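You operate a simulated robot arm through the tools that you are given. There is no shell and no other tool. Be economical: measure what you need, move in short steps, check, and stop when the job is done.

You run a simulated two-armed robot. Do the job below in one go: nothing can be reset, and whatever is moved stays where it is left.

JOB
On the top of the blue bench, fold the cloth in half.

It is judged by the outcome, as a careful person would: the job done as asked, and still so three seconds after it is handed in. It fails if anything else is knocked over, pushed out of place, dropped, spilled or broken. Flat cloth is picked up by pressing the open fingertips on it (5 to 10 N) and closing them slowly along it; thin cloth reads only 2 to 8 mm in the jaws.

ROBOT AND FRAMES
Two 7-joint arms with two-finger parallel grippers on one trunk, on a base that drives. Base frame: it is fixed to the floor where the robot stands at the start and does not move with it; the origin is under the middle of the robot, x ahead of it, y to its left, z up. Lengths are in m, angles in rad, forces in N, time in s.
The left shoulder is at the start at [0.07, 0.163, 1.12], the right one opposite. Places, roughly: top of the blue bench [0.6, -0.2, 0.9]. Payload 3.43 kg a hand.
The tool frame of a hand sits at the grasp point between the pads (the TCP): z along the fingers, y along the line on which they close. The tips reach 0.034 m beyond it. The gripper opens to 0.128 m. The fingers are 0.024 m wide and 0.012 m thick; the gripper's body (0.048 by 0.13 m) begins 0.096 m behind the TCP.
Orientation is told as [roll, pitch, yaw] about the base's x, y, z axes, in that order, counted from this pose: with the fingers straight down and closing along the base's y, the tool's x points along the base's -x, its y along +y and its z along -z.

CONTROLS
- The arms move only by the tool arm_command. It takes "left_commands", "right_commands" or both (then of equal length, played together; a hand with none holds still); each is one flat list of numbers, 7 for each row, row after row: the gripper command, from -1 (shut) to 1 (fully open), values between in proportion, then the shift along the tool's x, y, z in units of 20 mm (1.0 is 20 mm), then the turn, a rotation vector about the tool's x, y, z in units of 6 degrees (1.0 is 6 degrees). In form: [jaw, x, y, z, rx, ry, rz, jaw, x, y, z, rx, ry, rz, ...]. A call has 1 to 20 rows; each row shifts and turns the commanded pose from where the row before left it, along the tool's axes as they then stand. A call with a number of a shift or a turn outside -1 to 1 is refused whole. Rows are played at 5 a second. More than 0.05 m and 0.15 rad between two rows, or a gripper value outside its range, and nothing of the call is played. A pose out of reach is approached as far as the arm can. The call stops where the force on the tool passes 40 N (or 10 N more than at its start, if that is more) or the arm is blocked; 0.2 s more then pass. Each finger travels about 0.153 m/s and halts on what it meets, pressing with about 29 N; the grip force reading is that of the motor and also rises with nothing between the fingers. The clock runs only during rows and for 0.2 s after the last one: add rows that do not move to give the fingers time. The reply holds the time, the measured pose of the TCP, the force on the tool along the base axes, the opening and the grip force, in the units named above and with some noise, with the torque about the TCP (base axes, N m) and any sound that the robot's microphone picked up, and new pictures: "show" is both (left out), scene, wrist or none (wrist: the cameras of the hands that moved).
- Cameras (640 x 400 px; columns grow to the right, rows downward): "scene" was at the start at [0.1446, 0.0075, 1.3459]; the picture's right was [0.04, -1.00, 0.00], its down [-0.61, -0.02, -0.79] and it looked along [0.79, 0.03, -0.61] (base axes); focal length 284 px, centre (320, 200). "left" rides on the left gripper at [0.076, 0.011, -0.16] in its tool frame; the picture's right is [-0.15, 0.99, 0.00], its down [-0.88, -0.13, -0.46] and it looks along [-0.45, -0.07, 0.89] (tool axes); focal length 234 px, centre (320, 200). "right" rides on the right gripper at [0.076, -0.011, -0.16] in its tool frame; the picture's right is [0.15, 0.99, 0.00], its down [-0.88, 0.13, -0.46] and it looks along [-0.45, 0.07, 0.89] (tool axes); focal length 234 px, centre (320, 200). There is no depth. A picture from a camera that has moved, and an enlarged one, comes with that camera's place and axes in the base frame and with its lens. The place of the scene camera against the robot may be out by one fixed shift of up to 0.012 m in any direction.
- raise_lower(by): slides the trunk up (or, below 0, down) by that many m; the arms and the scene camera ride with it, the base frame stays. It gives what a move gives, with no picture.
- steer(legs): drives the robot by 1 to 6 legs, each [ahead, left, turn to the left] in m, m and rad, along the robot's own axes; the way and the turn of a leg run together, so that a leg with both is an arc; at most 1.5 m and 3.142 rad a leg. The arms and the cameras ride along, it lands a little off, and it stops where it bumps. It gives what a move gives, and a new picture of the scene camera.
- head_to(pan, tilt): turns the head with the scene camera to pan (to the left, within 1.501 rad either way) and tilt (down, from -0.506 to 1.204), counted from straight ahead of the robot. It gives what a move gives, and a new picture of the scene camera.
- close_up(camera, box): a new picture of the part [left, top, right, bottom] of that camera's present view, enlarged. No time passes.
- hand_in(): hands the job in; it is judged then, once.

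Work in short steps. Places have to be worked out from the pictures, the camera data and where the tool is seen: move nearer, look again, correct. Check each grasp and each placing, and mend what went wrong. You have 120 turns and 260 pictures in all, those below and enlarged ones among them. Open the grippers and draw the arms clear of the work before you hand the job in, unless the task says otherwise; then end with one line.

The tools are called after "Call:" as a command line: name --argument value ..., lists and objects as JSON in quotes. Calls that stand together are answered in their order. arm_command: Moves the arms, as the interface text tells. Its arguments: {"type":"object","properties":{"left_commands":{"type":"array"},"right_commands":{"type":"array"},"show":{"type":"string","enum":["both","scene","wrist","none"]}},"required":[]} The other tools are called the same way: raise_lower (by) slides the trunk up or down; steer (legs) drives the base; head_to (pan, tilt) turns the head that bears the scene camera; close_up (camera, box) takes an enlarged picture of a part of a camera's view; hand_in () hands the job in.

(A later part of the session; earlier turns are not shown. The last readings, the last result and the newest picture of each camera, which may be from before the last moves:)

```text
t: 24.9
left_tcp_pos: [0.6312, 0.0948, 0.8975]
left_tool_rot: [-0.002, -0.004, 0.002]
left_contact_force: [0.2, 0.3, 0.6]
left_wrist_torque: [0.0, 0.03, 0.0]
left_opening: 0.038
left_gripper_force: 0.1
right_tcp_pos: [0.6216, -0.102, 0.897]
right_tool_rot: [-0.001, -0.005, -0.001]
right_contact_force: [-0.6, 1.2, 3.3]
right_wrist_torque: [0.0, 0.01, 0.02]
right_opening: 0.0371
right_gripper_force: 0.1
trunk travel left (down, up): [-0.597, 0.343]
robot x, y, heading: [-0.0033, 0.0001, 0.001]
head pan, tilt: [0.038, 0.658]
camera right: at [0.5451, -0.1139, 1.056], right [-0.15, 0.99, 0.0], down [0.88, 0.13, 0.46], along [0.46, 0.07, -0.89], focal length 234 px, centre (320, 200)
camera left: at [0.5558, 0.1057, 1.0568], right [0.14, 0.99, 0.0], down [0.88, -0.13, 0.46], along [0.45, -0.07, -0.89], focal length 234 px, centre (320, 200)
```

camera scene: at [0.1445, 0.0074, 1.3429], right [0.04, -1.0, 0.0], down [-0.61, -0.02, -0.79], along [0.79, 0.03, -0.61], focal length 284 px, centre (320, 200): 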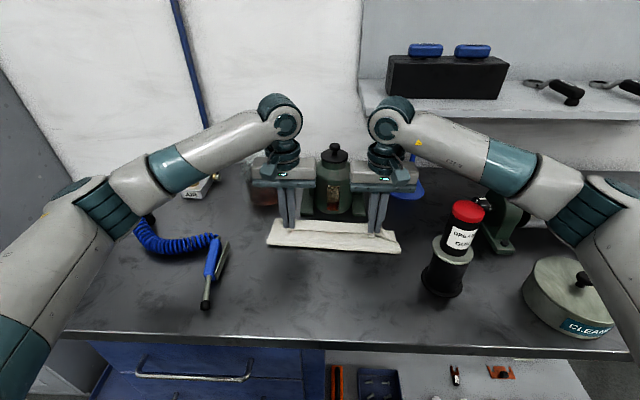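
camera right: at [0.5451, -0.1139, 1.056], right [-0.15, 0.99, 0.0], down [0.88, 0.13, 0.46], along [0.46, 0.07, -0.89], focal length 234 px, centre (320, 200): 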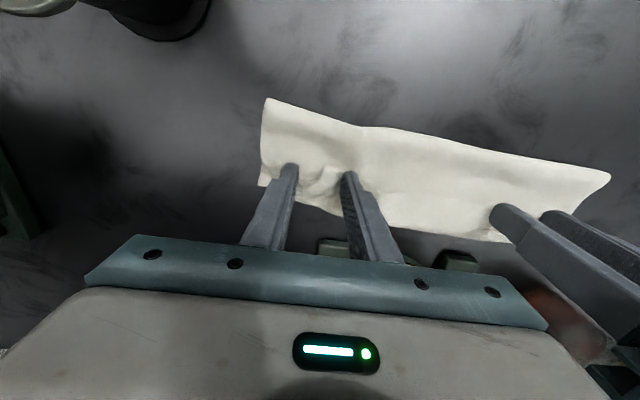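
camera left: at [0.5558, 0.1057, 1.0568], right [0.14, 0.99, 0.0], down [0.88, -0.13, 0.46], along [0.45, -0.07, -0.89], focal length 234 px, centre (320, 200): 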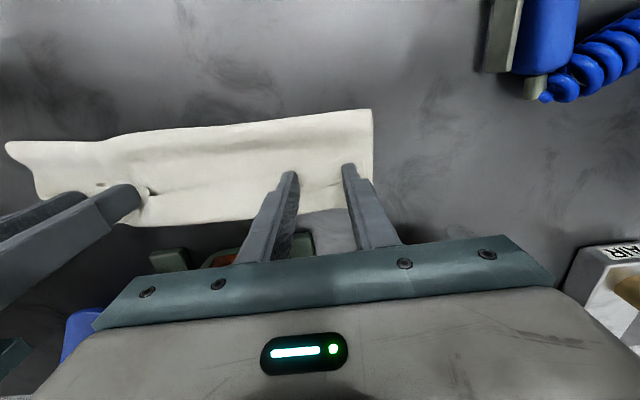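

Both are released. I'll lift straight up, then move apart so I can inspect the result.

Call:
arm_command --left_commands '[-0.4, 0, 0, -0.3, 0, 0, 0, -0.4, 0, 0, -0.5, 0, 0, 0, -0.4, 0, 0, -1, 0, 0, 0, -0.4, 0, 0, -1, 0, 0, 0, -0.4, 0, 0, -1, 0, 0, 0, -0.4, 0, 0, -1, 0, 0, 0, -0.4, 0, 0, -1, 0, 0, 0, -0.4, 0, 0, -1, 0, 0, 0, -0.4, 0, 0, -1, 0, 0, 0, -0.4, 0, 0, -1, 0, 0, 0, -0.4, 0, 0, -1, 0, 0, 0, -0.4, 0, 0, -1, 0, 0, 0, -0.4, 0, 1, -1, 0, 0, 0, -0.4, 0, 1, 0, 0, 0, 0, -0.4, 0, 1, 0, 0, 0, 0, -0.4, 0, 1, 0, 0, 0, 0, -0.4, 0, 1, 0, 0, 0, 0, -0.4, 0, 1, 0, 0, 0, 0]' --right_commands '[-0.4, 0, 0, -0.3, 0, 0, 0, -0.4, 0, 0, -0.5, 0, 0, 0, -0.4, 0, 0, -1, 0, 0, 0, -0.4, 0, 0, -1, 0, 0, 0, -0.4, 0, 0, -1, 0, 0, 0, -0.4, 0, 0, -1, 0, 0, 0, -0.4, 0, 0, -1, 0, 0, 0, -0.4, 0, 0, -1, 0, 0, 0, -0.4, 0, 0, -1, 0, 0, 0, -0.4, 0, 0, -1, 0, 0, 0, -0.4, 0, 0, -1, 0, 0, 0, -0.4, 0, 0, -1, 0, 0, 0, -0.4, 0, -1, -1, 0, 0, 0, -0.4, 0, -1, 0, 0, 0, 0, -0.4, 0, -1, 0, 0, 0, 0, -0.4, 0, -1, 0, 0, 0, 0, -0.4, 0, -1, 0, 0, 0, 0, -0.4, 0, -1, 0, 0, 0, 0]'

Call:
close_up --camera "scene" --box '[240, 180, 440, 305]'

```text
t: 28.7
left_tcp_pos: [0.632, 0.2153, 1.1332]
left_tool_rot: [0.0, -0.004, 0.002]
left_contact_force: [-0.2, 0.7, 0.1]
left_wrist_torque: [0.02, 0.0, 0.01]
left_opening: 0.0381
left_gripper_force: 0.1
right_tcp_pos: [0.62, -0.2229, 1.1333]
right_tool_rot: [0.001, -0.005, -0.003]
right_contact_force: [-0.5, -0.6, 1.2]
right_wrist_torque: [0.01, 0.01, 0.0]
right_opening: 0.0386
right_gripper_force: 0.0
trunk travel left (down, up): [-0.597, 0.343]
robot x, y, heading: [-0.0003, -0.0047, 0.002]
head pan, tilt: [0.038, 0.658]
camera scene: at [0.1439, 0.0074, 1.343], right [0.04, -1.0, 0.0], down [-0.61, -0.02, -0.79], along [0.79, 0.03, -0.61], focal length 284 px, centre (320, 200)
camera right: at [0.5431, -0.2342, 1.2922], right [-0.15, 0.99, 0.0], down [0.88, 0.13, 0.46], along [0.46, 0.07, -0.89], focal length 234 px, centre (320, 200)
camera left: at [0.5546, 0.2269, 1.2935], right [0.15, 0.99, 0.0], down [0.88, -0.13, 0.46], along [0.45, -0.07, -0.89], focal length 234 px, centre (320, 200)
```

scene: 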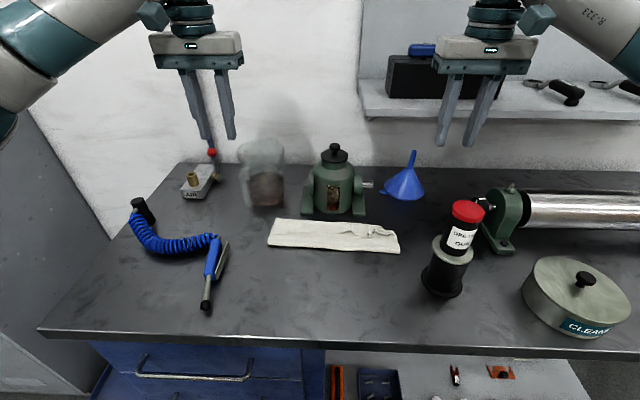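
right: 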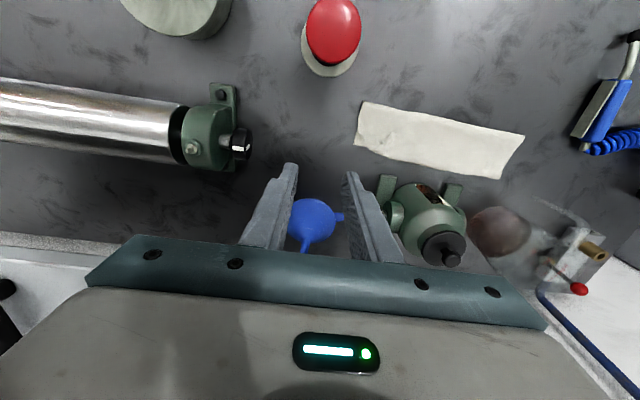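
left: 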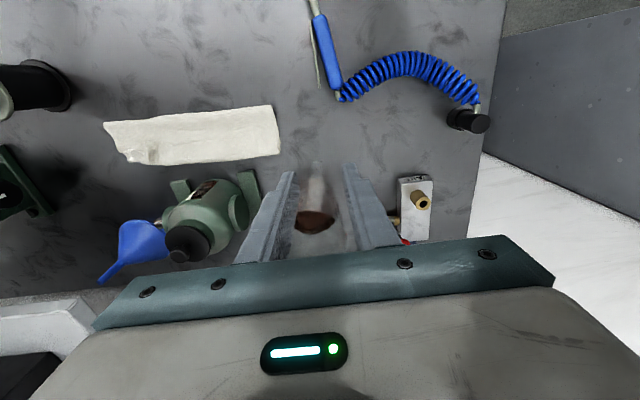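

```text
3.20 times, centred on (340, 242) of scene
camera zoom: at [0.1439, 0.0074, 1.343], right [0.04, -1.0, 0.0], down [-0.61, -0.02, -0.79], along [0.79, 0.03, -0.61], focal length 907 px, centre (256, 64)
```

zoom: 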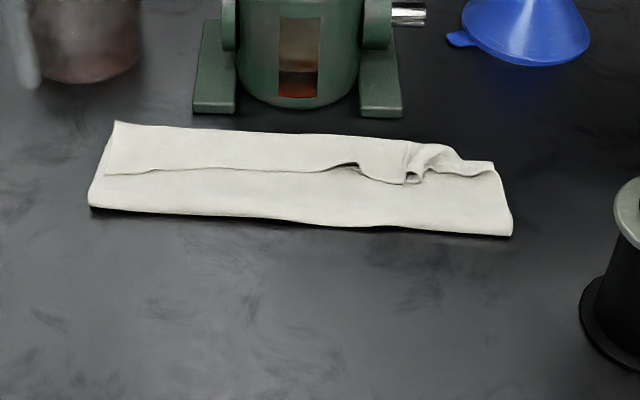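

The strip lies well, but a close look shows that the top layer's free edge has turned back on itself: there is a flap about 35 mm wide facing the robot, and the crease is off centre. I'll regrip that edge very shallowly with the hands leaned 40° towards the robot, then redo the fold while rotating the hands upright. First I'll position above the flap edge.

Call:
arm_command --left_commands '[-0.53, 0, -0.714, 0, 0, -0.95, 0, -0.53, 0, -0.714, 0, 0, -0.95, 0, -0.53, 0, -0.714, 0, 0, -0.95, 0, -0.53, 0, -0.714, 0, 0, -0.95, 0, -0.53, 0, -0.714, 0, 0, -0.95, 0, -0.53, 0, -0.714, 0, 0, -0.95, 0, -0.53, 0, -0.714, 0, 0, -0.95, 0, -0.53, 0.383, 0, -0.32, 0, 0, 0, -0.53, 0.643, 0, 0.766, 0, 0, 0, -0.53, 0.643, 0, 0.766, 0, 0, 0, -0.53, 0.643, 0, 0.766, 0, 0, 0, -0.53, 0.643, 0, 0.766, 0, 0, 0, -0.53, 0.643, 0, 0.766, 0, 0, 0, -0.53, 0.643, 0, 0.766, 0, 0, 0, -0.53, 0.643, 0, 0.766, 0, 0, 0, -0.53, 0.643, 0, 0.766, 0, 0, 0, -0.53, 0.643, 0, 0.766, 0, 0, 0, -0.53, 0, 0, 0, 0, 0, 0]' --right_commands '[-0.53, 0, 0.843, 0, 0, -0.95, 0, -0.53, 0, 0.843, 0, 0, -0.95, 0, -0.53, 0, 0.843, 0, 0, -0.95, 0, -0.53, 0, 0.843, 0, 0, -0.95, 0, -0.53, 0, 0.843, 0, 0, -0.95, 0, -0.53, 0, 0.843, 0, 0, -0.95, 0, -0.53, 0, 0.843, 0, 0, -0.95, 0, -0.53, -0.153, 0, 0.129, 0, 0, 0, -0.53, 0.643, 0, 0.766, 0, 0, 0, -0.53, 0.643, 0, 0.766, 0, 0, 0, -0.53, 0.643, 0, 0.766, 0, 0, 0, -0.53, 0.643, 0, 0.766, 0, 0, 0, -0.53, 0.643, 0, 0.766, 0, 0, 0, -0.53, 0.643, 0, 0.766, 0, 0, 0, -0.53, 0.643, 0, 0.766, 0, 0, 0, -0.53, 0.643, 0, 0.766, 0, 0, 0, -0.53, 0.643, 0, 0.766, 0, 0, 0, -0.53, 0, 0, 0, 0, 0, 0]'

```text
t: 32.5
left_tcp_pos: [0.6217, 0.1147, 0.9536]
left_tool_rot: [-0.001, -0.698, 0.003]
left_contact_force: [0.7, 0.9, -0.1]
left_wrist_torque: [0.01, -0.01, -0.01]
left_opening: 0.0298
left_gripper_force: 0.1
right_tcp_pos: [0.6241, -0.1023, 0.9531]
right_tool_rot: [0.001, -0.703, -0.004]
right_contact_force: [-0.1, -0.7, -0.2]
right_wrist_torque: [0.02, 0.0, 0.01]
right_opening: 0.0302
right_gripper_force: 0.1
trunk travel left (down, up): [-0.597, 0.343]
robot x, y, heading: [-0.0004, -0.002, 0.002]
head pan, tilt: [0.038, 0.658]
camera scene: at [0.1443, 0.0074, 1.3429], right [0.04, -1.0, 0.0], down [-0.61, -0.02, -0.79], along [0.79, 0.03, -0.61], focal length 284 px, centre (320, 200)
camera right: at [0.4636, -0.115, 1.0261], right [-0.11, 0.99, -0.09], down [0.38, 0.13, 0.92], along [0.92, 0.07, -0.39], focal length 234 px, centre (320, 200)
camera left: at [0.4603, 0.1251, 1.0268], right [0.11, 0.99, 0.09], down [0.38, -0.13, 0.92], along [0.92, -0.07, -0.39], focal length 234 px, centre (320, 200)
```

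scene: 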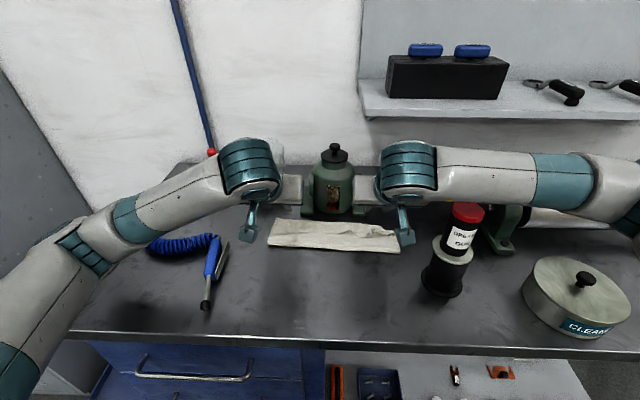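
right: 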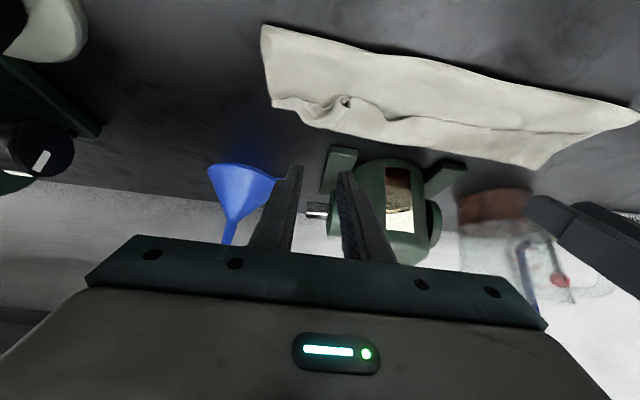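
left: 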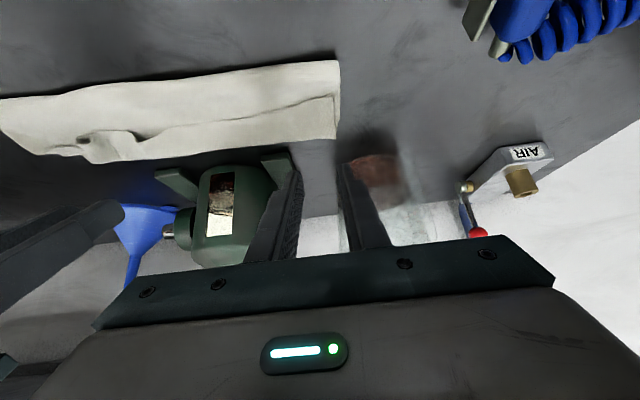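

I'll zoom both wrist views to find the flap edge precisely.

Call:
close_up --camera "left" --box '[60, 40, 380, 240]'

Call:
close_up --camera "right" --box '[240, 10, 560, 210]'

```text
2.00 times, centred on (220, 140) of left
camera zoom: at [0.4603, 0.1251, 1.0268], right [0.11, 0.99, 0.09], down [0.38, -0.13, 0.92], along [0.92, -0.07, -0.39], focal length 468 px, centre (520, 320)
```

zoom: 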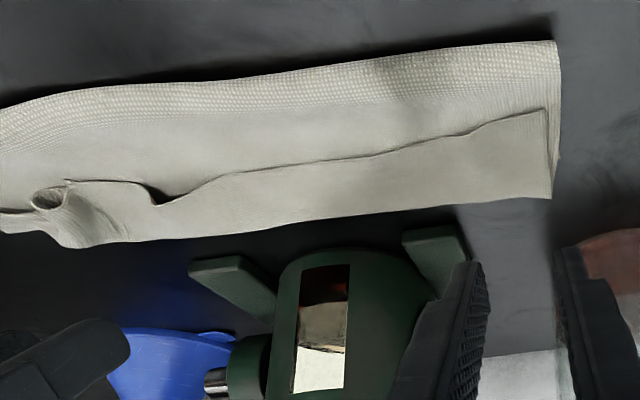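

```text
2.00 times, centred on (400, 110) of right
camera zoom: at [0.4636, -0.115, 1.0261], right [-0.11, 0.99, -0.09], down [0.38, 0.13, 0.92], along [0.92, 0.07, -0.39], focal length 468 px, centre (160, 380)
```

zoom: 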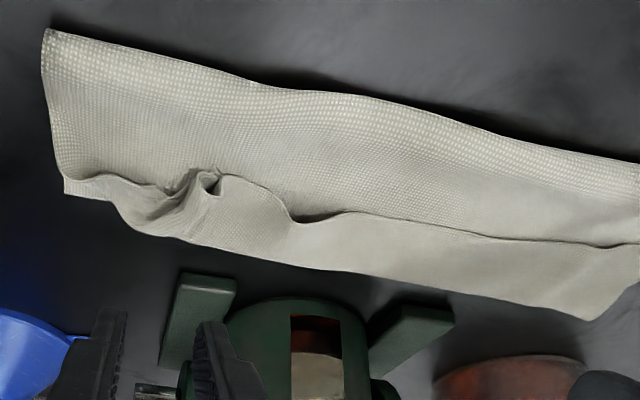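

The flap edge is confirmed at x ≈ 0.615 in both views. I'll shift both hands about 14 mm towards the robot and lower to just above it.

Call:
arm_command --left_commands '[-0.53, 0.5, 0, -0.42, 0, 0, 0, -0.53, 0.514, 0, 0.613, 0, 0, 0, -0.53, 0.514, 0, 0.613, 0, 0, 0, -0.53, 0.45, 0, 0.536, 0, 0, 0, -0.53, 0, 0, 0, 0, 0, 0]' --right_commands '[-0.53, 0.575, -0.5, -0.48, 0, 0, 0, -0.53, 0.514, 0, 0.613, 0, 0, 0, -0.53, 0.514, 0, 0.613, 0, 0, 0, -0.53, 0.45, 0, 0.536, 0, 0, 0, -0.53, 0, 0, 0, 0, 0, 0]' --show "wrist"

```text
t: 33.7
left_tcp_pos: [0.6115, 0.114, 0.9202]
left_tool_rot: [0.007, -0.716, 0.002]
left_contact_force: [0.8, -0.8, 0.7]
left_wrist_torque: [0.0, -0.01, 0.0]
left_opening: 0.0301
left_gripper_force: 0.1
right_tcp_pos: [0.6105, -0.1146, 0.9094]
right_tool_rot: [0.006, -0.705, -0.005]
right_contact_force: [0.0, 0.3, -0.2]
right_wrist_torque: [0.05, 0.0, 0.03]
right_opening: 0.0301
right_gripper_force: 0.1
trunk travel left (down, up): [-0.597, 0.343]
robot x, y, heading: [0.0017, -0.0037, 0.0]
head pan, tilt: [0.038, 0.658]
camera right: at [0.4484, -0.1271, 0.9814], right [-0.11, 0.99, -0.09], down [0.38, 0.13, 0.92], along [0.92, 0.07, -0.39], focal length 234 px, centre (320, 200)
camera left: at [0.4493, 0.1245, 0.9901], right [0.11, 0.99, 0.1], down [0.36, -0.13, 0.92], along [0.93, -0.06, -0.37], focal length 234 px, centre (320, 200)
```

right: 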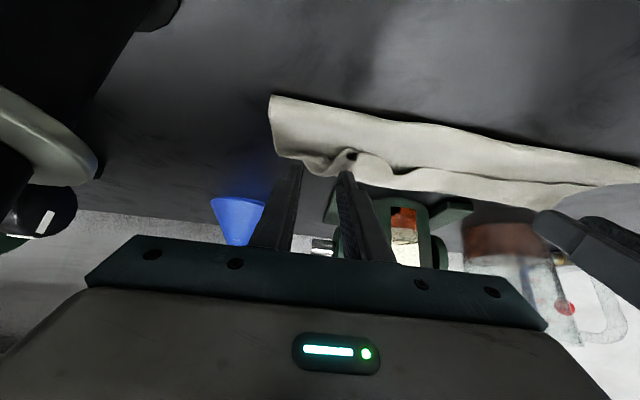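
left: 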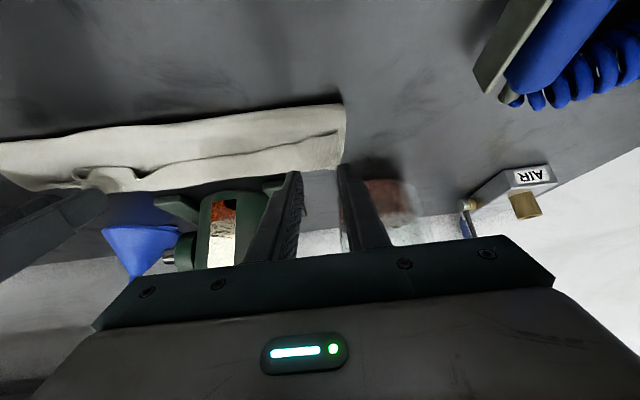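

Left is lagging (z 0.920 against 0.907 commanded), which looks like a joint limit at that lean. I'll reduce the left lean to 28° and see whether it follows.

Call:
arm_command --left_commands '[-0.53, 0, 0, 0, 0, 1, 0, -0.53, -0.22, 0, 0.12, 0, 1, 0, -0.53, 0, 0, 0, 0, 0, 0]' --show "scene"

```text
t: 34.5
left_tcp_pos: [0.6114, 0.1133, 0.9062]
left_tool_rot: [-0.001, -0.486, 0.0]
left_contact_force: [0.0, 0.6, -1.1]
left_wrist_torque: [-0.03, -0.03, 0.01]
left_opening: 0.03
left_gripper_force: 0.0
right_tcp_pos: [0.6095, -0.1146, 0.9075]
right_tool_rot: [0.001, -0.703, -0.001]
right_contact_force: [-0.1, -0.4, -0.1]
right_wrist_torque: [-0.03, -0.01, -0.04]
right_opening: 0.0299
right_gripper_force: 0.0
trunk travel left (down, up): [-0.597, 0.343]
robot x, y, heading: [-0.003, -0.001, -0.002]
head pan, tilt: [0.038, 0.658]
camera scene: at [0.1428, 0.0072, 1.342], right [0.04, -1.0, 0.0], down [-0.61, -0.02, -0.79], along [0.79, 0.03, -0.61], focal length 284 px, centre (320, 200)
```

scene: 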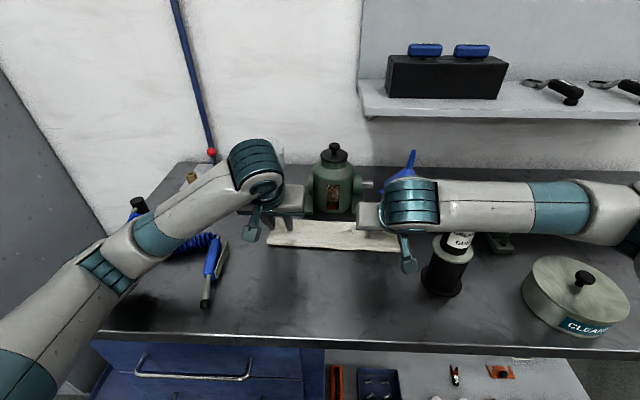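

The scene view shows the leaned right forearm lying very close to the bottle cap. That pose is too risky here, so I'll raise both hands straight up at once and then stand them upright.

Call:
arm_command --left_commands '[-0.53, -0.469, 0, -0.883, 0, 0, 0, -0.53, -0.469, 0, -0.883, 0, 0, 0, -0.53, -0.469, 0, -0.883, 0, 0, 0, -0.53, -0.469, 0, -0.883, 0, 0, 0, -0.53, -0.469, 0, -0.883, 0, 0, 0, -0.53, 0, 0, 0, 0, 0, 0]' --right_commands '[-0.53, -0.643, 0, -0.766, 0, 0, 0, -0.53, -0.643, 0, -0.766, 0, 0, 0, -0.53, -0.643, 0, -0.766, 0, 0, 0, -0.53, -0.643, 0, -0.766, 0, 0, 0, -0.53, -0.643, 0, -0.766, 0, 0, 0, -0.53, 0, 0, 0, 0, 0, 0]' --show "scene"

Call:
arm_command --left_commands '[-0.53, 0, 0, 0, 0, 0.9, 0, -0.53, 0, 0, 0, 0, 0.9, 0, -0.53, 0, 0, 0, 0, 0.9, 0, -0.53, 0, 0, 0, 0, 0.9, 0, -0.53, 0, 0, 0, 0, 1, 0, -0.53, 0, 0, 0, 0, 0, 0, -0.53, 0, 0, 0, 0, 0, 0, -0.53, 0, 0, 0, 0, 0, 0]' --right_commands '[-0.53, 0, 0, 0, 0, 0.95, 0, -0.53, 0, 0, 0, 0, 0.95, 0, -0.53, 0, 0, 0, 0, 0.95, 0, -0.53, 0, 0, 0, 0, 0.95, 0, -0.53, 0, 0, 0, 0, 0.95, 0, -0.53, 0, 0, 0, 0, 0.95, 0, -0.53, 0, 0, 0, 0, 0.95, 0, -0.53, 0, 0, 0, 0, 0, 0]'

```text
t: 35.9
left_tcp_pos: [0.6128, 0.1142, 1.0088]
left_tool_rot: [-0.002, -0.49, 0.004]
left_contact_force: [-0.1, -0.3, 0.3]
left_wrist_torque: [-0.02, 0.0, 0.01]
left_opening: 0.03
left_gripper_force: 0.1
right_tcp_pos: [0.6109, -0.1141, 1.008]
right_tool_rot: [0.0, -0.703, 0.0]
right_contact_force: [-0.5, 0.3, -0.3]
right_wrist_torque: [-0.02, 0.01, 0.0]
right_opening: 0.0302
right_gripper_force: 0.1
trunk travel left (down, up): [-0.597, 0.343]
robot x, y, heading: [-0.0013, -0.0025, 0.005]
head pan, tilt: [0.038, 0.658]
camera scene: at [0.1451, 0.0075, 1.3428], right [0.04, -1.0, 0.0], down [-0.61, -0.02, -0.79], along [0.79, 0.03, -0.61], focal length 284 px, centre (320, 200)
```

scene: 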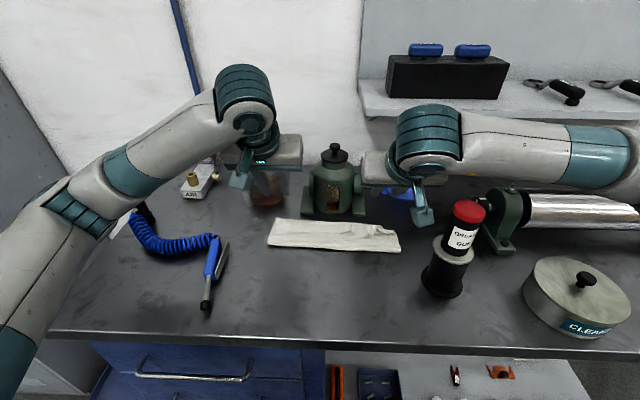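

```text
t: 37.7
left_tcp_pos: [0.6128, 0.1132, 1.0076]
left_tool_rot: [-0.002, -0.008, 0.002]
left_contact_force: [0.0, 0.3, 0.1]
left_wrist_torque: [0.0, 0.0, -0.01]
left_opening: 0.03
left_gripper_force: 0.0
right_tcp_pos: [0.6093, -0.1147, 1.0069]
right_tool_rot: [0.003, -0.005, -0.001]
right_contact_force: [-0.3, 0.1, -0.6]
right_wrist_torque: [0.03, -0.03, -0.01]
right_opening: 0.0301
right_gripper_force: 0.0
trunk travel left (down, up): [-0.597, 0.343]
robot x, y, heading: [0.0006, -0.0011, -0.001]
head pan, tilt: [0.038, 0.658]
camera scene: at [0.1443, 0.0073, 1.3429], right [0.04, -1.0, 0.0], down [-0.61, -0.02, -0.79], along [0.79, 0.03, -0.61], focal length 284 px, centre (320, 200)
camera right: at [0.5332, -0.1256, 1.1662], right [-0.15, 0.99, 0.0], down [0.88, 0.13, 0.46], along [0.46, 0.07, -0.89], focal length 234 px, centre (320, 200)
camera left: at [0.5361, 0.1256, 1.1668], right [0.14, 0.99, 0.0], down [0.88, -0.13, 0.46], along [0.46, -0.07, -0.89], focal length 234 px, centre (320, 200)
```

scene: 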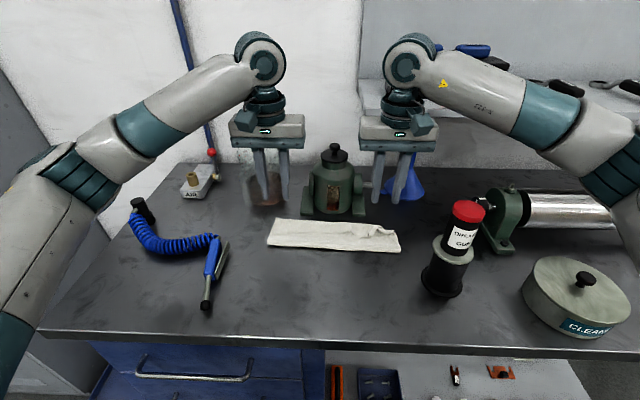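
right: 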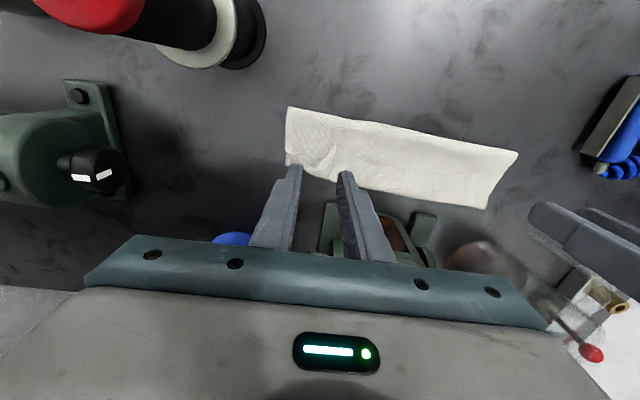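
left: 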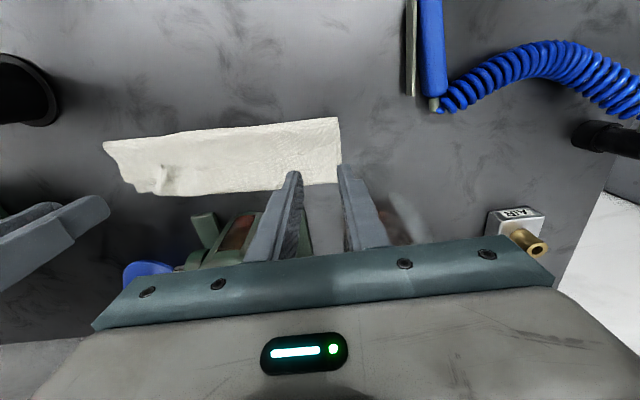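

The bottle is untouched and both hands are upright. I'll now position over the flap, about 18 mm behind its edge, and descend.

Call:
arm_command --left_commands '[-0.4, -0.5, -0.1, 0.9, 0, 0, 0, -0.4, -0.5, 0, 0.9, 0, 0, 0, -0.4, 0, 0, 1, 0, 0, 0, -0.4, 0, 0, 1, 0, 0, 0, -0.4, 0, 0, 1, 0, 0, 0, -0.4, 0, 0, 0.3, 0, 0, 0, -0.4, 0, 0, 0, 0, 0, 0]' --right_commands '[-0.4, -0.6, 0.1, 0.9, 0, 0, 0, -0.4, -0.55, 0, 0.9, 0, 0, 0, -0.4, 0, 0, 1, 0, 0, 0, -0.4, 0, 0, 1, 0, 0, 0, -0.4, 0, 0, 1, 0, 0, 0, -0.4, 0, 0, 0.3, 0, 0, 0, -0.4, 0, 0, 0, 0, 0, 0]' --show "wrist"

```text
t: 39.3
left_tcp_pos: [0.6342, 0.1109, 0.9057]
left_tool_rot: [-0.002, -0.006, 0.001]
left_contact_force: [0.8, 0.2, 0.0]
left_wrist_torque: [-0.01, 0.04, 0.0]
left_opening: 0.0384
left_gripper_force: 0.0
right_tcp_pos: [0.6337, -0.1114, 0.9066]
right_tool_rot: [0.002, -0.006, -0.002]
right_contact_force: [-0.2, 0.0, 0.3]
right_wrist_torque: [0.0, -0.02, 0.01]
right_opening: 0.0384
right_gripper_force: 0.2
trunk travel left (down, up): [-0.597, 0.343]
robot x, y, heading: [0.0021, 0.002, -0.003]
head pan, tilt: [0.038, 0.658]
camera right: at [0.5565, -0.1233, 1.0642], right [-0.15, 0.99, 0.0], down [0.88, 0.13, 0.46], along [0.46, 0.07, -0.89], focal length 234 px, centre (320, 200)
camera left: at [0.5569, 0.1231, 1.0644], right [0.14, 0.99, 0.0], down [0.88, -0.13, 0.46], along [0.46, -0.07, -0.89], focal length 234 px, centre (320, 200)
```

right: 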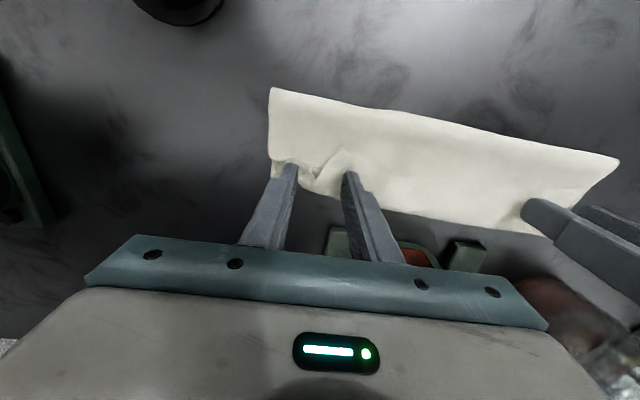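
left: 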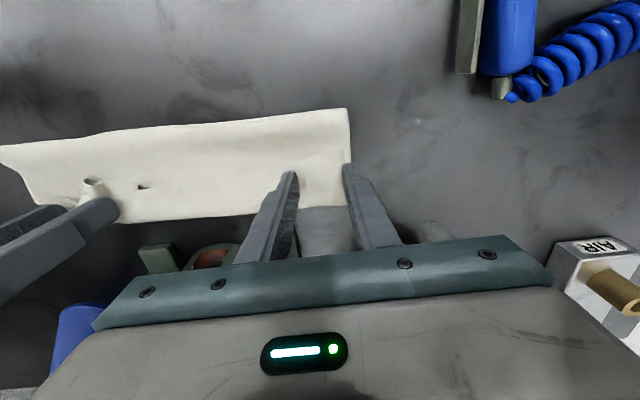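

The left outer finger is right at the cloth's side edge. I'll move the left hand 12 mm inward and lower both to contact.

Call:
arm_command --left_commands '[-0.4, 0, -0.6, 0.1, 0, 0, 0, -0.4, 0, 0, 0.1, 0, 0, 0, -0.4, 0, 0, 0.1, 0, 0, 0, -0.4, 0, 0, 0, 0, 0, 0]' --right_commands '[-0.4, 0, 0, 0.1, 0, 0, 0, -0.4, 0, 0, 0.1, 0, 0, 0, -0.4, 0, 0, 0.1, 0, 0, 0, -0.4, 0, 0, 0, 0, 0, 0]' --show "none"

Call:
arm_command --left_commands '[-0.4, 0, 0, 0.04, 0, 0, 0, -0.4, 0, 0, 0, 0, 0, 0, -0.4, 0, 0, 0, 0, 0, 0]' --right_commands '[-0.4, 0, 0, 0.04, 0, 0, 0, -0.4, 0, 0, 0, 0, 0, 0, -0.4, 0, 0, 0, 0, 0, 0]' --show "none"

```text
t: 40.3
left_tcp_pos: [0.6351, 0.0986, 0.8999]
left_tool_rot: [-0.001, -0.006, 0.001]
left_contact_force: [-0.3, 0.3, 0.6]
left_wrist_torque: [0.0, -0.01, 0.04]
left_opening: 0.0383
left_gripper_force: 0.0
right_tcp_pos: [0.635, -0.112, 0.899]
right_tool_rot: [0.002, -0.005, -0.002]
right_contact_force: [-0.9, -0.2, 0.1]
right_wrist_torque: [-0.02, -0.01, 0.0]
right_opening: 0.0384
right_gripper_force: 0.0
trunk travel left (down, up): [-0.597, 0.343]
robot x, y, heading: [0.0006, -0.0021, -0.002]
head pan, tilt: [0.038, 0.658]
```

```text
t: 41.1
left_tcp_pos: [0.6335, 0.1, 0.899]
left_tool_rot: [-0.002, -0.006, 0.002]
left_contact_force: [0.2, -0.2, -0.4]
left_wrist_torque: [0.02, 0.01, 0.02]
left_opening: 0.0385
left_gripper_force: 0.0
right_tcp_pos: [0.6342, -0.1112, 0.8977]
right_tool_rot: [0.002, -0.005, -0.002]
right_contact_force: [-0.1, 0.0, 0.0]
right_wrist_torque: [0.03, 0.03, -0.06]
right_opening: 0.0387
right_gripper_force: 0.1
trunk travel left (down, up): [-0.597, 0.343]
robot x, y, heading: [0.003, 0.0024, -0.001]
head pan, tilt: [0.038, 0.658]
```

Call:
arm_command --left_commands '[-0.4, 0, 0, 0.05, 0, 0, 0, -0.4, 0, 0, 0, 0, 0, 0, -0.4, 0, 0, 0, 0, 0, 0]' --right_commands '[-0.4, 0, 0, 0.04, 0, 0, 0, -0.4, 0, 0, 0, 0, 0, 0, -0.4, 0, 0, 0, 0, 0, 0]' --show "none"

Call:
arm_command --left_commands '[-0.4, 0, 0, 0.04, 0, 0, 0, -0.4, 0, 0, 0, 0, 0, 0, -0.4, 0, 0, 0, 0, 0, 0]' --right_commands '[-0.4, 0, 0, 0.03, 0, 0, 0, -0.4, 0, 0, 0, 0, 0, 0, -0.4, 0, 0, 0, 0, 0, 0]' --show "none"

```text
t: 41.9
left_tcp_pos: [0.6332, 0.1, 0.8984]
left_tool_rot: [-0.001, -0.007, 0.001]
left_contact_force: [-0.2, 0.7, 0.2]
left_wrist_torque: [0.01, 0.0, 0.04]
left_opening: 0.0383
left_gripper_force: 0.1
right_tcp_pos: [0.6333, -0.1119, 0.8995]
right_tool_rot: [0.003, -0.006, -0.002]
right_contact_force: [-0.6, -0.3, 2.8]
right_wrist_torque: [0.03, 0.03, -0.01]
right_opening: 0.0382
right_gripper_force: 0.1
trunk travel left (down, up): [-0.597, 0.343]
robot x, y, heading: [0.0002, 0.0004, 0.0]
head pan, tilt: [0.038, 0.658]
```

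```text
t: 42.7
left_tcp_pos: [0.6332, 0.0999, 0.8974]
left_tool_rot: [-0.002, -0.01, 0.002]
left_contact_force: [1.2, 0.1, 1.5]
left_wrist_torque: [0.05, -0.04, 0.0]
left_opening: 0.0386
left_gripper_force: 0.1
right_tcp_pos: [0.6336, -0.1113, 0.8971]
right_tool_rot: [0.001, -0.008, -0.002]
right_contact_force: [0.5, -0.8, 4.4]
right_wrist_torque: [0.05, -0.01, 0.01]
right_opening: 0.0386
right_gripper_force: 0.1
trunk travel left (down, up): [-0.597, 0.343]
robot x, y, heading: [0.0015, -0.0031, -0.001]
head pan, tilt: [0.038, 0.658]
```

Contact is light on both (1.5 and 4.4 N). I'll add a touch of pressure and close slowly so that only the top flap gathers.

Call:
arm_command --left_commands '[-0.4, 0, 0, 0.03, 0, 0, 0, -0.46, 0, 0, 0, 0, 0, 0, -0.54, 0, 0, 0, 0, 0, 0, -0.62, 0, 0, 0, 0, 0, 0, -0.7, 0, 0, 0, 0, 0, 0, -0.78, 0, 0, 0.02, 0, 0, 0, -0.86, 0, 0, 0, 0, 0, 0, -0.94, 0, 0, 0, 0, 0, 0, -1, 0, 0, 0, 0, 0, 0, -1, 0, 0, 0, 0, 0, 0, -1, 0, 0, 0, 0, 0, 0]' --right_commands '[-0.4, 0, 0, 0.01, 0, 0, 0, -0.46, 0, 0, 0, 0, 0, 0, -0.54, 0, 0, 0, 0, 0, 0, -0.62, 0, 0, 0, 0, 0, 0, -0.7, 0, 0, 0, 0, 0, 0, -0.78, 0, 0, 0.02, 0, 0, 0, -0.86, 0, 0, 0, 0, 0, 0, -0.94, 0, 0, 0, 0, 0, 0, -1, 0, 0, 0, 0, 0, 0, -1, 0, 0, 0, 0, 0, 0, -1, 0, 0, 0, 0, 0, 0]' --show "wrist"

```text
t: 45.1
left_tcp_pos: [0.633, 0.0991, 0.8972]
left_tool_rot: [-0.001, -0.009, 0.003]
left_contact_force: [2.2, -2.8, 10.9]
left_wrist_torque: [-0.17, -0.04, 0.02]
left_opening: 0.0026
left_gripper_force: 28.7
right_tcp_pos: [0.6337, -0.1121, 0.8982]
right_tool_rot: [0.0, -0.008, 0.001]
right_contact_force: [-0.3, 3.4, 8.3]
right_wrist_torque: [0.14, 0.03, 0.06]
right_opening: 0.0039
right_gripper_force: 29.0
trunk travel left (down, up): [-0.597, 0.343]
robot x, y, heading: [0.0017, -0.0007, -0.002]
head pan, tilt: [0.038, 0.658]
camera right: at [0.5555, -0.123, 1.0562], right [-0.15, 0.99, 0.0], down [0.88, 0.13, 0.46], along [0.46, 0.07, -0.89], focal length 234 px, centre (320, 200)
camera left: at [0.5559, 0.1115, 1.0563], right [0.14, 0.99, 0.0], down [0.88, -0.13, 0.46], along [0.46, -0.07, -0.89], focal length 234 px, centre (320, 200)
```

right: 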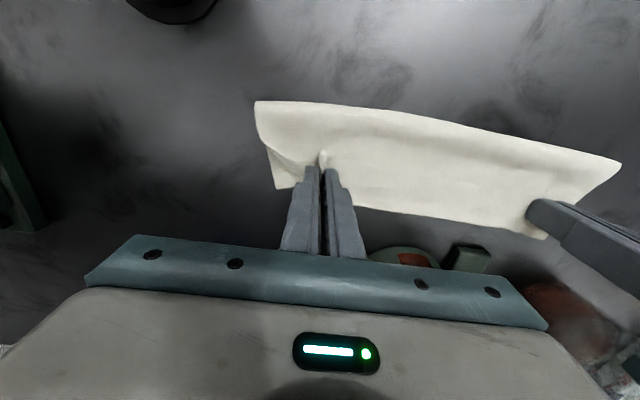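
left: 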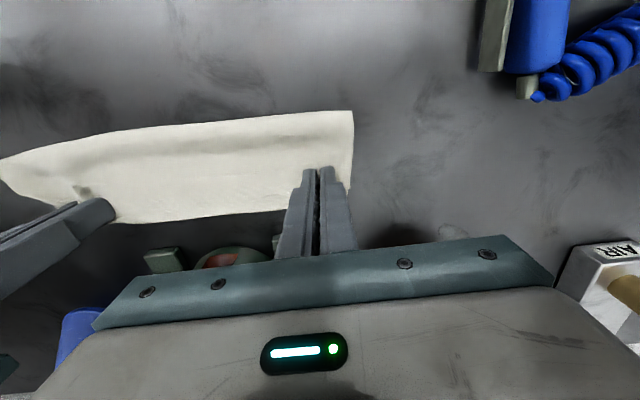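

Both hands hold cloth (2.6 and 3.9 mm). I'll lift and move back towards the robot, checking that only the top layer comes.

Call:
arm_command --left_commands '[-1, 0, 0, -0.5, 0, 0, 0, -1, 0, 0, -0.8, 0, 0, 0, -1, 0.5, 0, -0.8, 0, 0, 0, -1, 0.8, 0, -0.6, 0, 0, 0, -1, 0.8, 0, -0.4, 0, 0, 0, -1, 0.8, 0, -0.2, 0, 0, 0, -1, 0.6, 0, 0, 0, 0, 0, -1, 0, 0, 0, 0, 0, 0]' --right_commands '[-1, 0, 0, -0.5, 0, 0, 0, -1, 0, 0, -0.8, 0, 0, 0, -1, 0.5, 0, -0.8, 0, 0, 0, -1, 0.8, 0, -0.6, 0, 0, 0, -1, 0.8, 0, -0.4, 0, 0, 0, -1, 0.8, 0, -0.2, 0, 0, 0, -1, 0.6, 0, 0, 0, 0, 0, -1, 0, 0, 0, 0, 0, 0]'

```text
t: 46.9
left_tcp_pos: [0.5633, 0.1009, 0.9607]
left_tool_rot: [0.001, -0.008, 0.003]
left_contact_force: [0.2, -4.1, 0.0]
left_wrist_torque: [-0.12, 0.01, 0.03]
left_opening: 0.0019
left_gripper_force: 28.9
right_tcp_pos: [0.5629, -0.1114, 0.9609]
right_tool_rot: [0.002, -0.004, -0.003]
right_contact_force: [0.6, 4.3, -0.1]
right_wrist_torque: [0.13, -0.02, 0.0]
right_opening: 0.0038
right_gripper_force: 28.9
trunk travel left (down, up): [-0.597, 0.343]
robot x, y, heading: [-0.0023, 0.0021, 0.003]
head pan, tilt: [0.038, 0.658]
camera scene: at [0.145, 0.0074, 1.3428], right [0.04, -1.0, 0.0], down [-0.61, -0.02, -0.79], along [0.79, 0.03, -0.61], focal length 284 px, centre (320, 200)
camera right: at [0.4868, -0.1236, 1.1201], right [-0.15, 0.99, 0.0], down [0.88, 0.13, 0.46], along [0.46, 0.07, -0.89], focal length 234 px, centre (320, 200)
camera left: at [0.4868, 0.1114, 1.1202], right [0.14, 0.99, 0.0], down [0.88, -0.13, 0.46], along [0.46, -0.07, -0.89], focal length 234 px, centre (320, 200)
```

scene: 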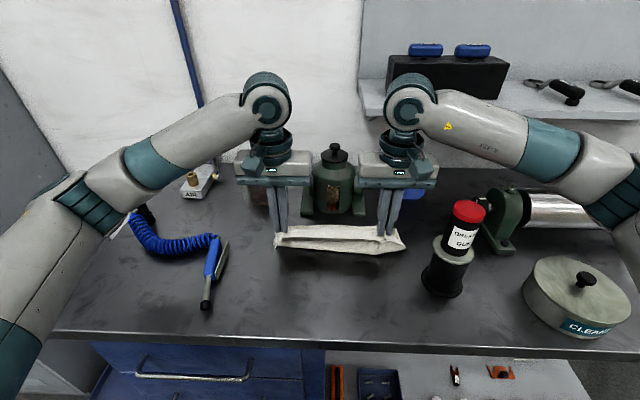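
right: 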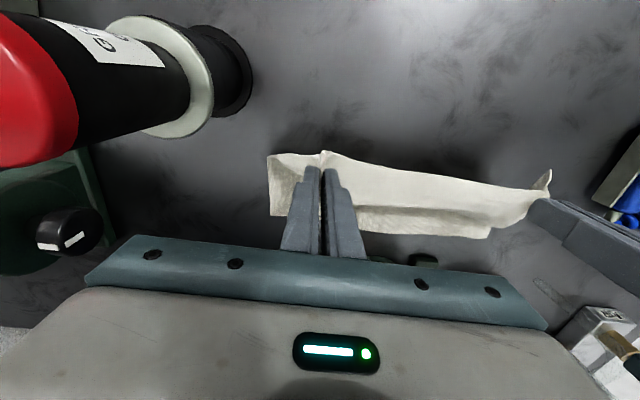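
left: 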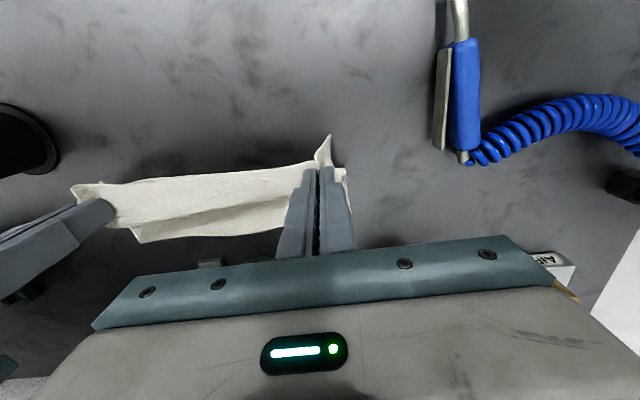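

The edge is up and the rest of the cloth stays down. I'll continue back to x ≈ 0.43 and lower, unrolling it flat and drawing it slightly towards me.

Call:
arm_command --left_commands '[-1, 0.8, 0, 0, 0, 0, 0, -1, 0.8, 0, 0, 0, 0, 0, -1, 0.8, 0, 0.2, 0, 0, 0, -1, 0.8, 0, 0.4, 0, 0, 0, -1, 0.8, 0, 0.5, 0, 0, 0, -1, 0.8, 0, 0.5, 0, 0, 0, -1, 0.8, 0, 0.5, 0, 0, 0, -1, 0.6, 0, 0.4, 0, 0, 0, -1, 0.4, 0, 0, 0, 0, 0, -1, 0, 0, 0, 0, 0, 0]' --right_commands '[-1, 0.8, 0, 0, 0, 0, 0, -1, 0.8, 0, 0, 0, 0, 0, -1, 0.8, 0, 0.2, 0, 0, 0, -1, 0.8, 0, 0.4, 0, 0, 0, -1, 0.8, 0, 0.5, 0, 0, 0, -1, 0.8, 0, 0.5, 0, 0, 0, -1, 0.8, 0, 0.5, 0, 0, 0, -1, 0.6, 0, 0.4, 0, 0, 0, -1, 0.4, 0, 0, 0, 0, 0, -1, 0, 0, 0, 0, 0, 0]'

```text
t: 49.1
left_tcp_pos: [0.432, 0.0997, 0.9103]
left_tool_rot: [-0.003, -0.007, 0.001]
left_contact_force: [0.6, -3.4, -0.1]
left_wrist_torque: [-0.14, -0.02, 0.03]
left_opening: 0.0015
left_gripper_force: 29.3
right_tcp_pos: [0.4304, -0.1112, 0.91]
right_tool_rot: [0.002, -0.005, -0.004]
right_contact_force: [-0.1, 3.8, -1.2]
right_wrist_torque: [0.12, 0.02, -0.01]
right_opening: 0.0035
right_gripper_force: 29.1
trunk travel left (down, up): [-0.597, 0.343]
robot x, y, heading: [-0.0012, 0.0006, -0.001]
head pan, tilt: [0.038, 0.658]
camera scene: at [0.1449, 0.0074, 1.3428], right [0.04, -1.0, 0.0], down [-0.61, -0.02, -0.79], along [0.79, 0.03, -0.61], focal length 284 px, centre (320, 200)
camera right: at [0.3546, -0.1234, 1.0696], right [-0.15, 0.99, 0.0], down [0.88, 0.13, 0.46], along [0.46, 0.07, -0.89], focal length 234 px, centre (320, 200)
camera left: at [0.3552, 0.111, 1.0693], right [0.14, 0.99, 0.0], down [0.88, -0.13, 0.46], along [0.46, -0.07, -0.89], focal length 234 px, centre (320, 200)
```

scene: 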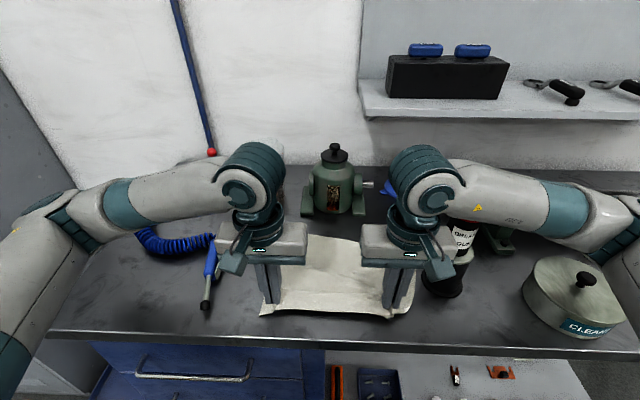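
right: 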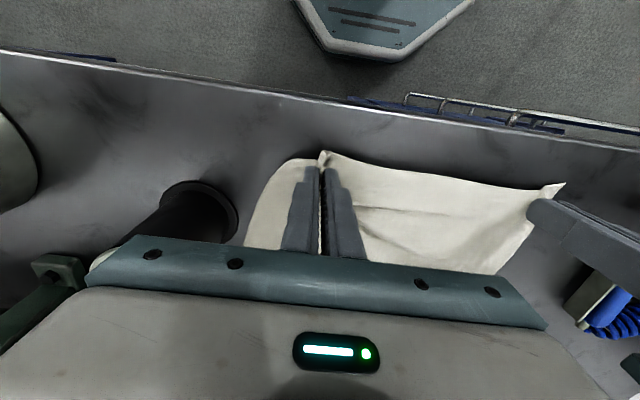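
left: 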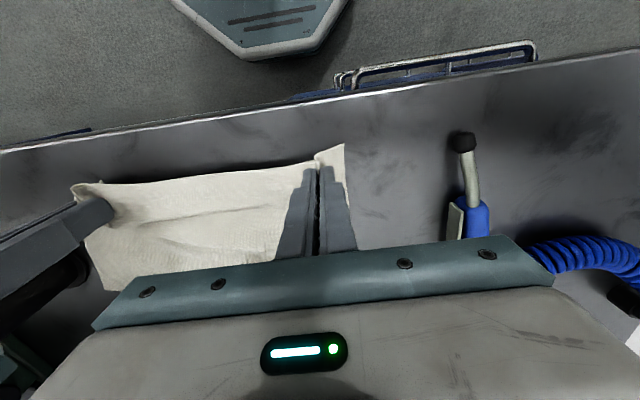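

It is flat again, with the far edge at about x = 0.63. I'll lower, open slowly to spread the gathers, and lift clear.

Call:
arm_command --left_commands '[-1, 0, 0, 0.3, 0, 0, 0, -1, 0, 0, 0.25, 0, 0, 0, -1, 0, 0, 0, 0, 0, 0, -0.92, 0, 0, 0, 0, 0, 0, -0.84, 0, 0, 0, 0, 0, 0, -0.76, 0, 0, 0, 0, 0, 0, -0.66, 0, 0, 0, 0, 0, 0, -0.56, 0, 0, 0, 0, 0, 0, -0.46, 0, 0, 0, 0, 0, 0, -0.36, 0, 0, 0, 0, 0, 0, -0.3, 0, 0, -0.3, 0, 0, 0, -0.3, 0, 0, -0.7, 0, 0, 0, -0.3, 0, 0, -1, 0, 0, 0, -0.3, 0, 0, -1, 0, 0, 0, -0.3, 0, 0, -1, 0, 0, 0, -0.3, 0, 0, -1, 0, 0, 0, -0.3, 0, 0, -1, 0, 0, 0, -0.3, 0, 0, -1, 0, 0, 0, -0.3, 0, 0, -1, 0, 0, 0, -0.3, 0, 0, -1, 0, 0, 0]' --right_commands '[-1, 0, 0, 0.3, 0, 0, 0, -1, 0, 0, 0.25, 0, 0, 0, -1, 0, 0, 0, 0, 0, 0, -0.92, 0, 0, 0, 0, 0, 0, -0.84, 0, 0, 0, 0, 0, 0, -0.76, 0, 0, 0, 0, 0, 0, -0.66, 0, 0, 0, 0, 0, 0, -0.56, 0, 0, 0, 0, 0, 0, -0.46, 0, 0, 0, 0, 0, 0, -0.36, 0, 0, 0, 0, 0, 0, -0.3, 0, 0, -0.3, 0, 0, 0, -0.3, 0, 0, -0.7, 0, 0, 0, -0.3, 0, 0, -1, 0, 0, 0, -0.3, 0, 0, -1, 0, 0, 0, -0.3, 0, 0, -1, 0, 0, 0, -0.3, 0, 0, -1, 0, 0, 0, -0.3, 0, 0, -1, 0, 0, 0, -0.3, 0, 0, -1, 0, 0, 0, -0.3, 0, 0, -1, 0, 0, 0, -0.3, 0, 0, -1, 0, 0, 0]'

```text
t: 53.3
left_tcp_pos: [0.4303, 0.1007, 1.0805]
left_tool_rot: [-0.003, -0.008, 0.004]
left_contact_force: [-0.3, -0.6, -1.2]
left_wrist_torque: [-0.01, -0.04, 0.02]
left_opening: 0.0449
left_gripper_force: 0.0
right_tcp_pos: [0.4297, -0.1123, 1.0809]
right_tool_rot: [0.001, -0.006, -0.001]
right_contact_force: [-1.2, -0.3, -0.5]
right_wrist_torque: [0.01, 0.0, 0.02]
right_opening: 0.0446
right_gripper_force: 0.1
trunk travel left (down, up): [-0.597, 0.343]
robot x, y, heading: [-0.0011, -0.0034, 0.0]
head pan, tilt: [0.038, 0.658]
camera scene: at [0.1437, 0.0075, 1.3429], right [0.04, -1.0, 0.0], down [-0.61, -0.02, -0.79], along [0.79, 0.03, -0.61], focal length 284 px, centre (320, 200)
camera right: at [0.3529, -0.123, 1.2392], right [-0.15, 0.99, 0.0], down [0.88, 0.13, 0.46], along [0.46, 0.07, -0.89], focal length 234 px, centre (320, 200)
camera left: at [0.3529, 0.112, 1.2391], right [0.14, 0.99, 0.0], down [0.88, -0.13, 0.46], along [0.46, -0.07, -0.89], focal length 234 px, centre (320, 200)
```

scene: 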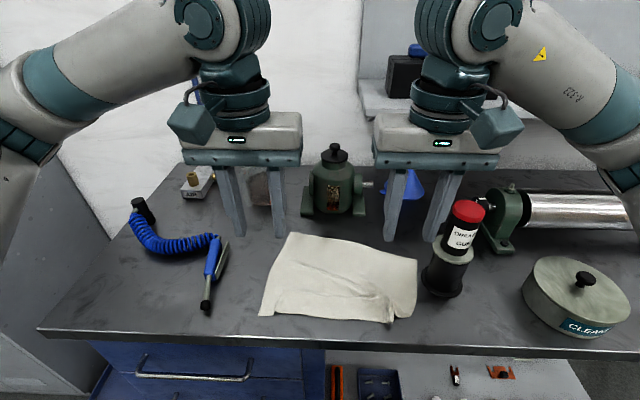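
right: 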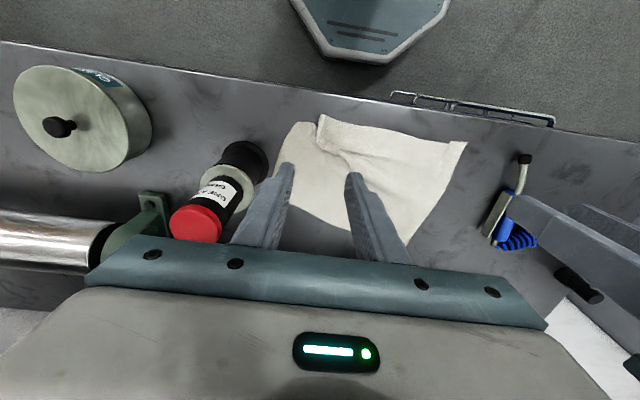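
left: 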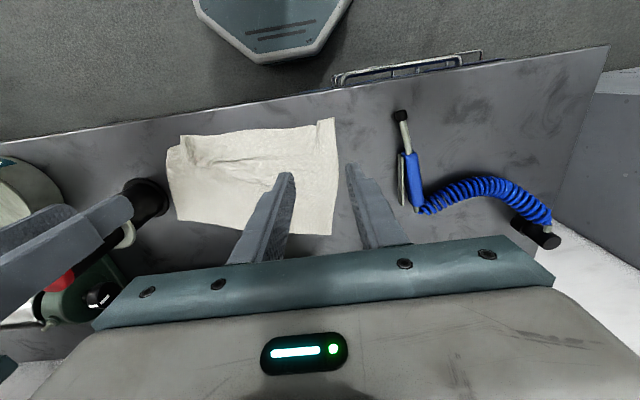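

The cloth is flat again, though the near-right corner is rumpled. I'll zoom in for a look.

Call:
close_up --camera "scene" --box '[240, 215, 440, 340]'

Call:
close_up --camera "right" --box '[250, 100, 490, 250]'

```text
3.20 times, centred on (340, 278) of scene
camera zoom: at [0.1437, 0.0075, 1.3429], right [0.04, -1.0, 0.0], down [-0.61, -0.02, -0.79], along [0.79, 0.03, -0.61], focal length 907 px, centre (256, -48)
```

zoom: 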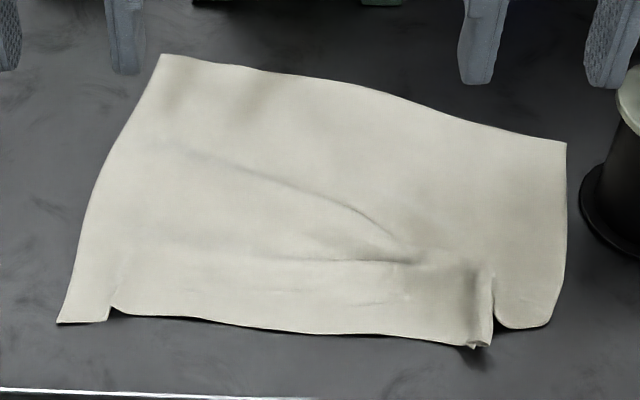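

```text
2.67 times, centred on (370, 175) of right
camera zoom: at [0.3529, -0.123, 1.2392], right [-0.15, 0.99, 0.0], down [0.88, 0.13, 0.46], along [0.46, 0.07, -0.89], focal length 624 px, centre (187, 267)
```

zoom: 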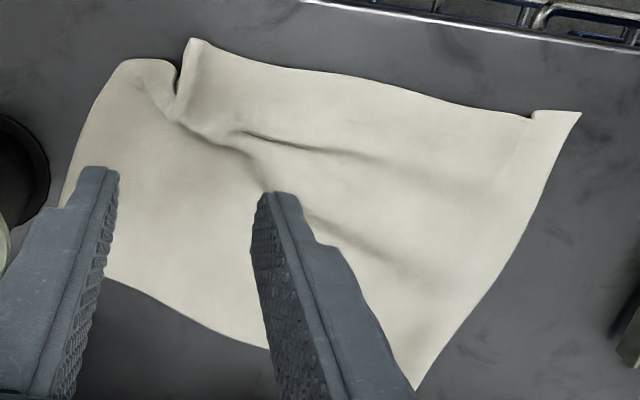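

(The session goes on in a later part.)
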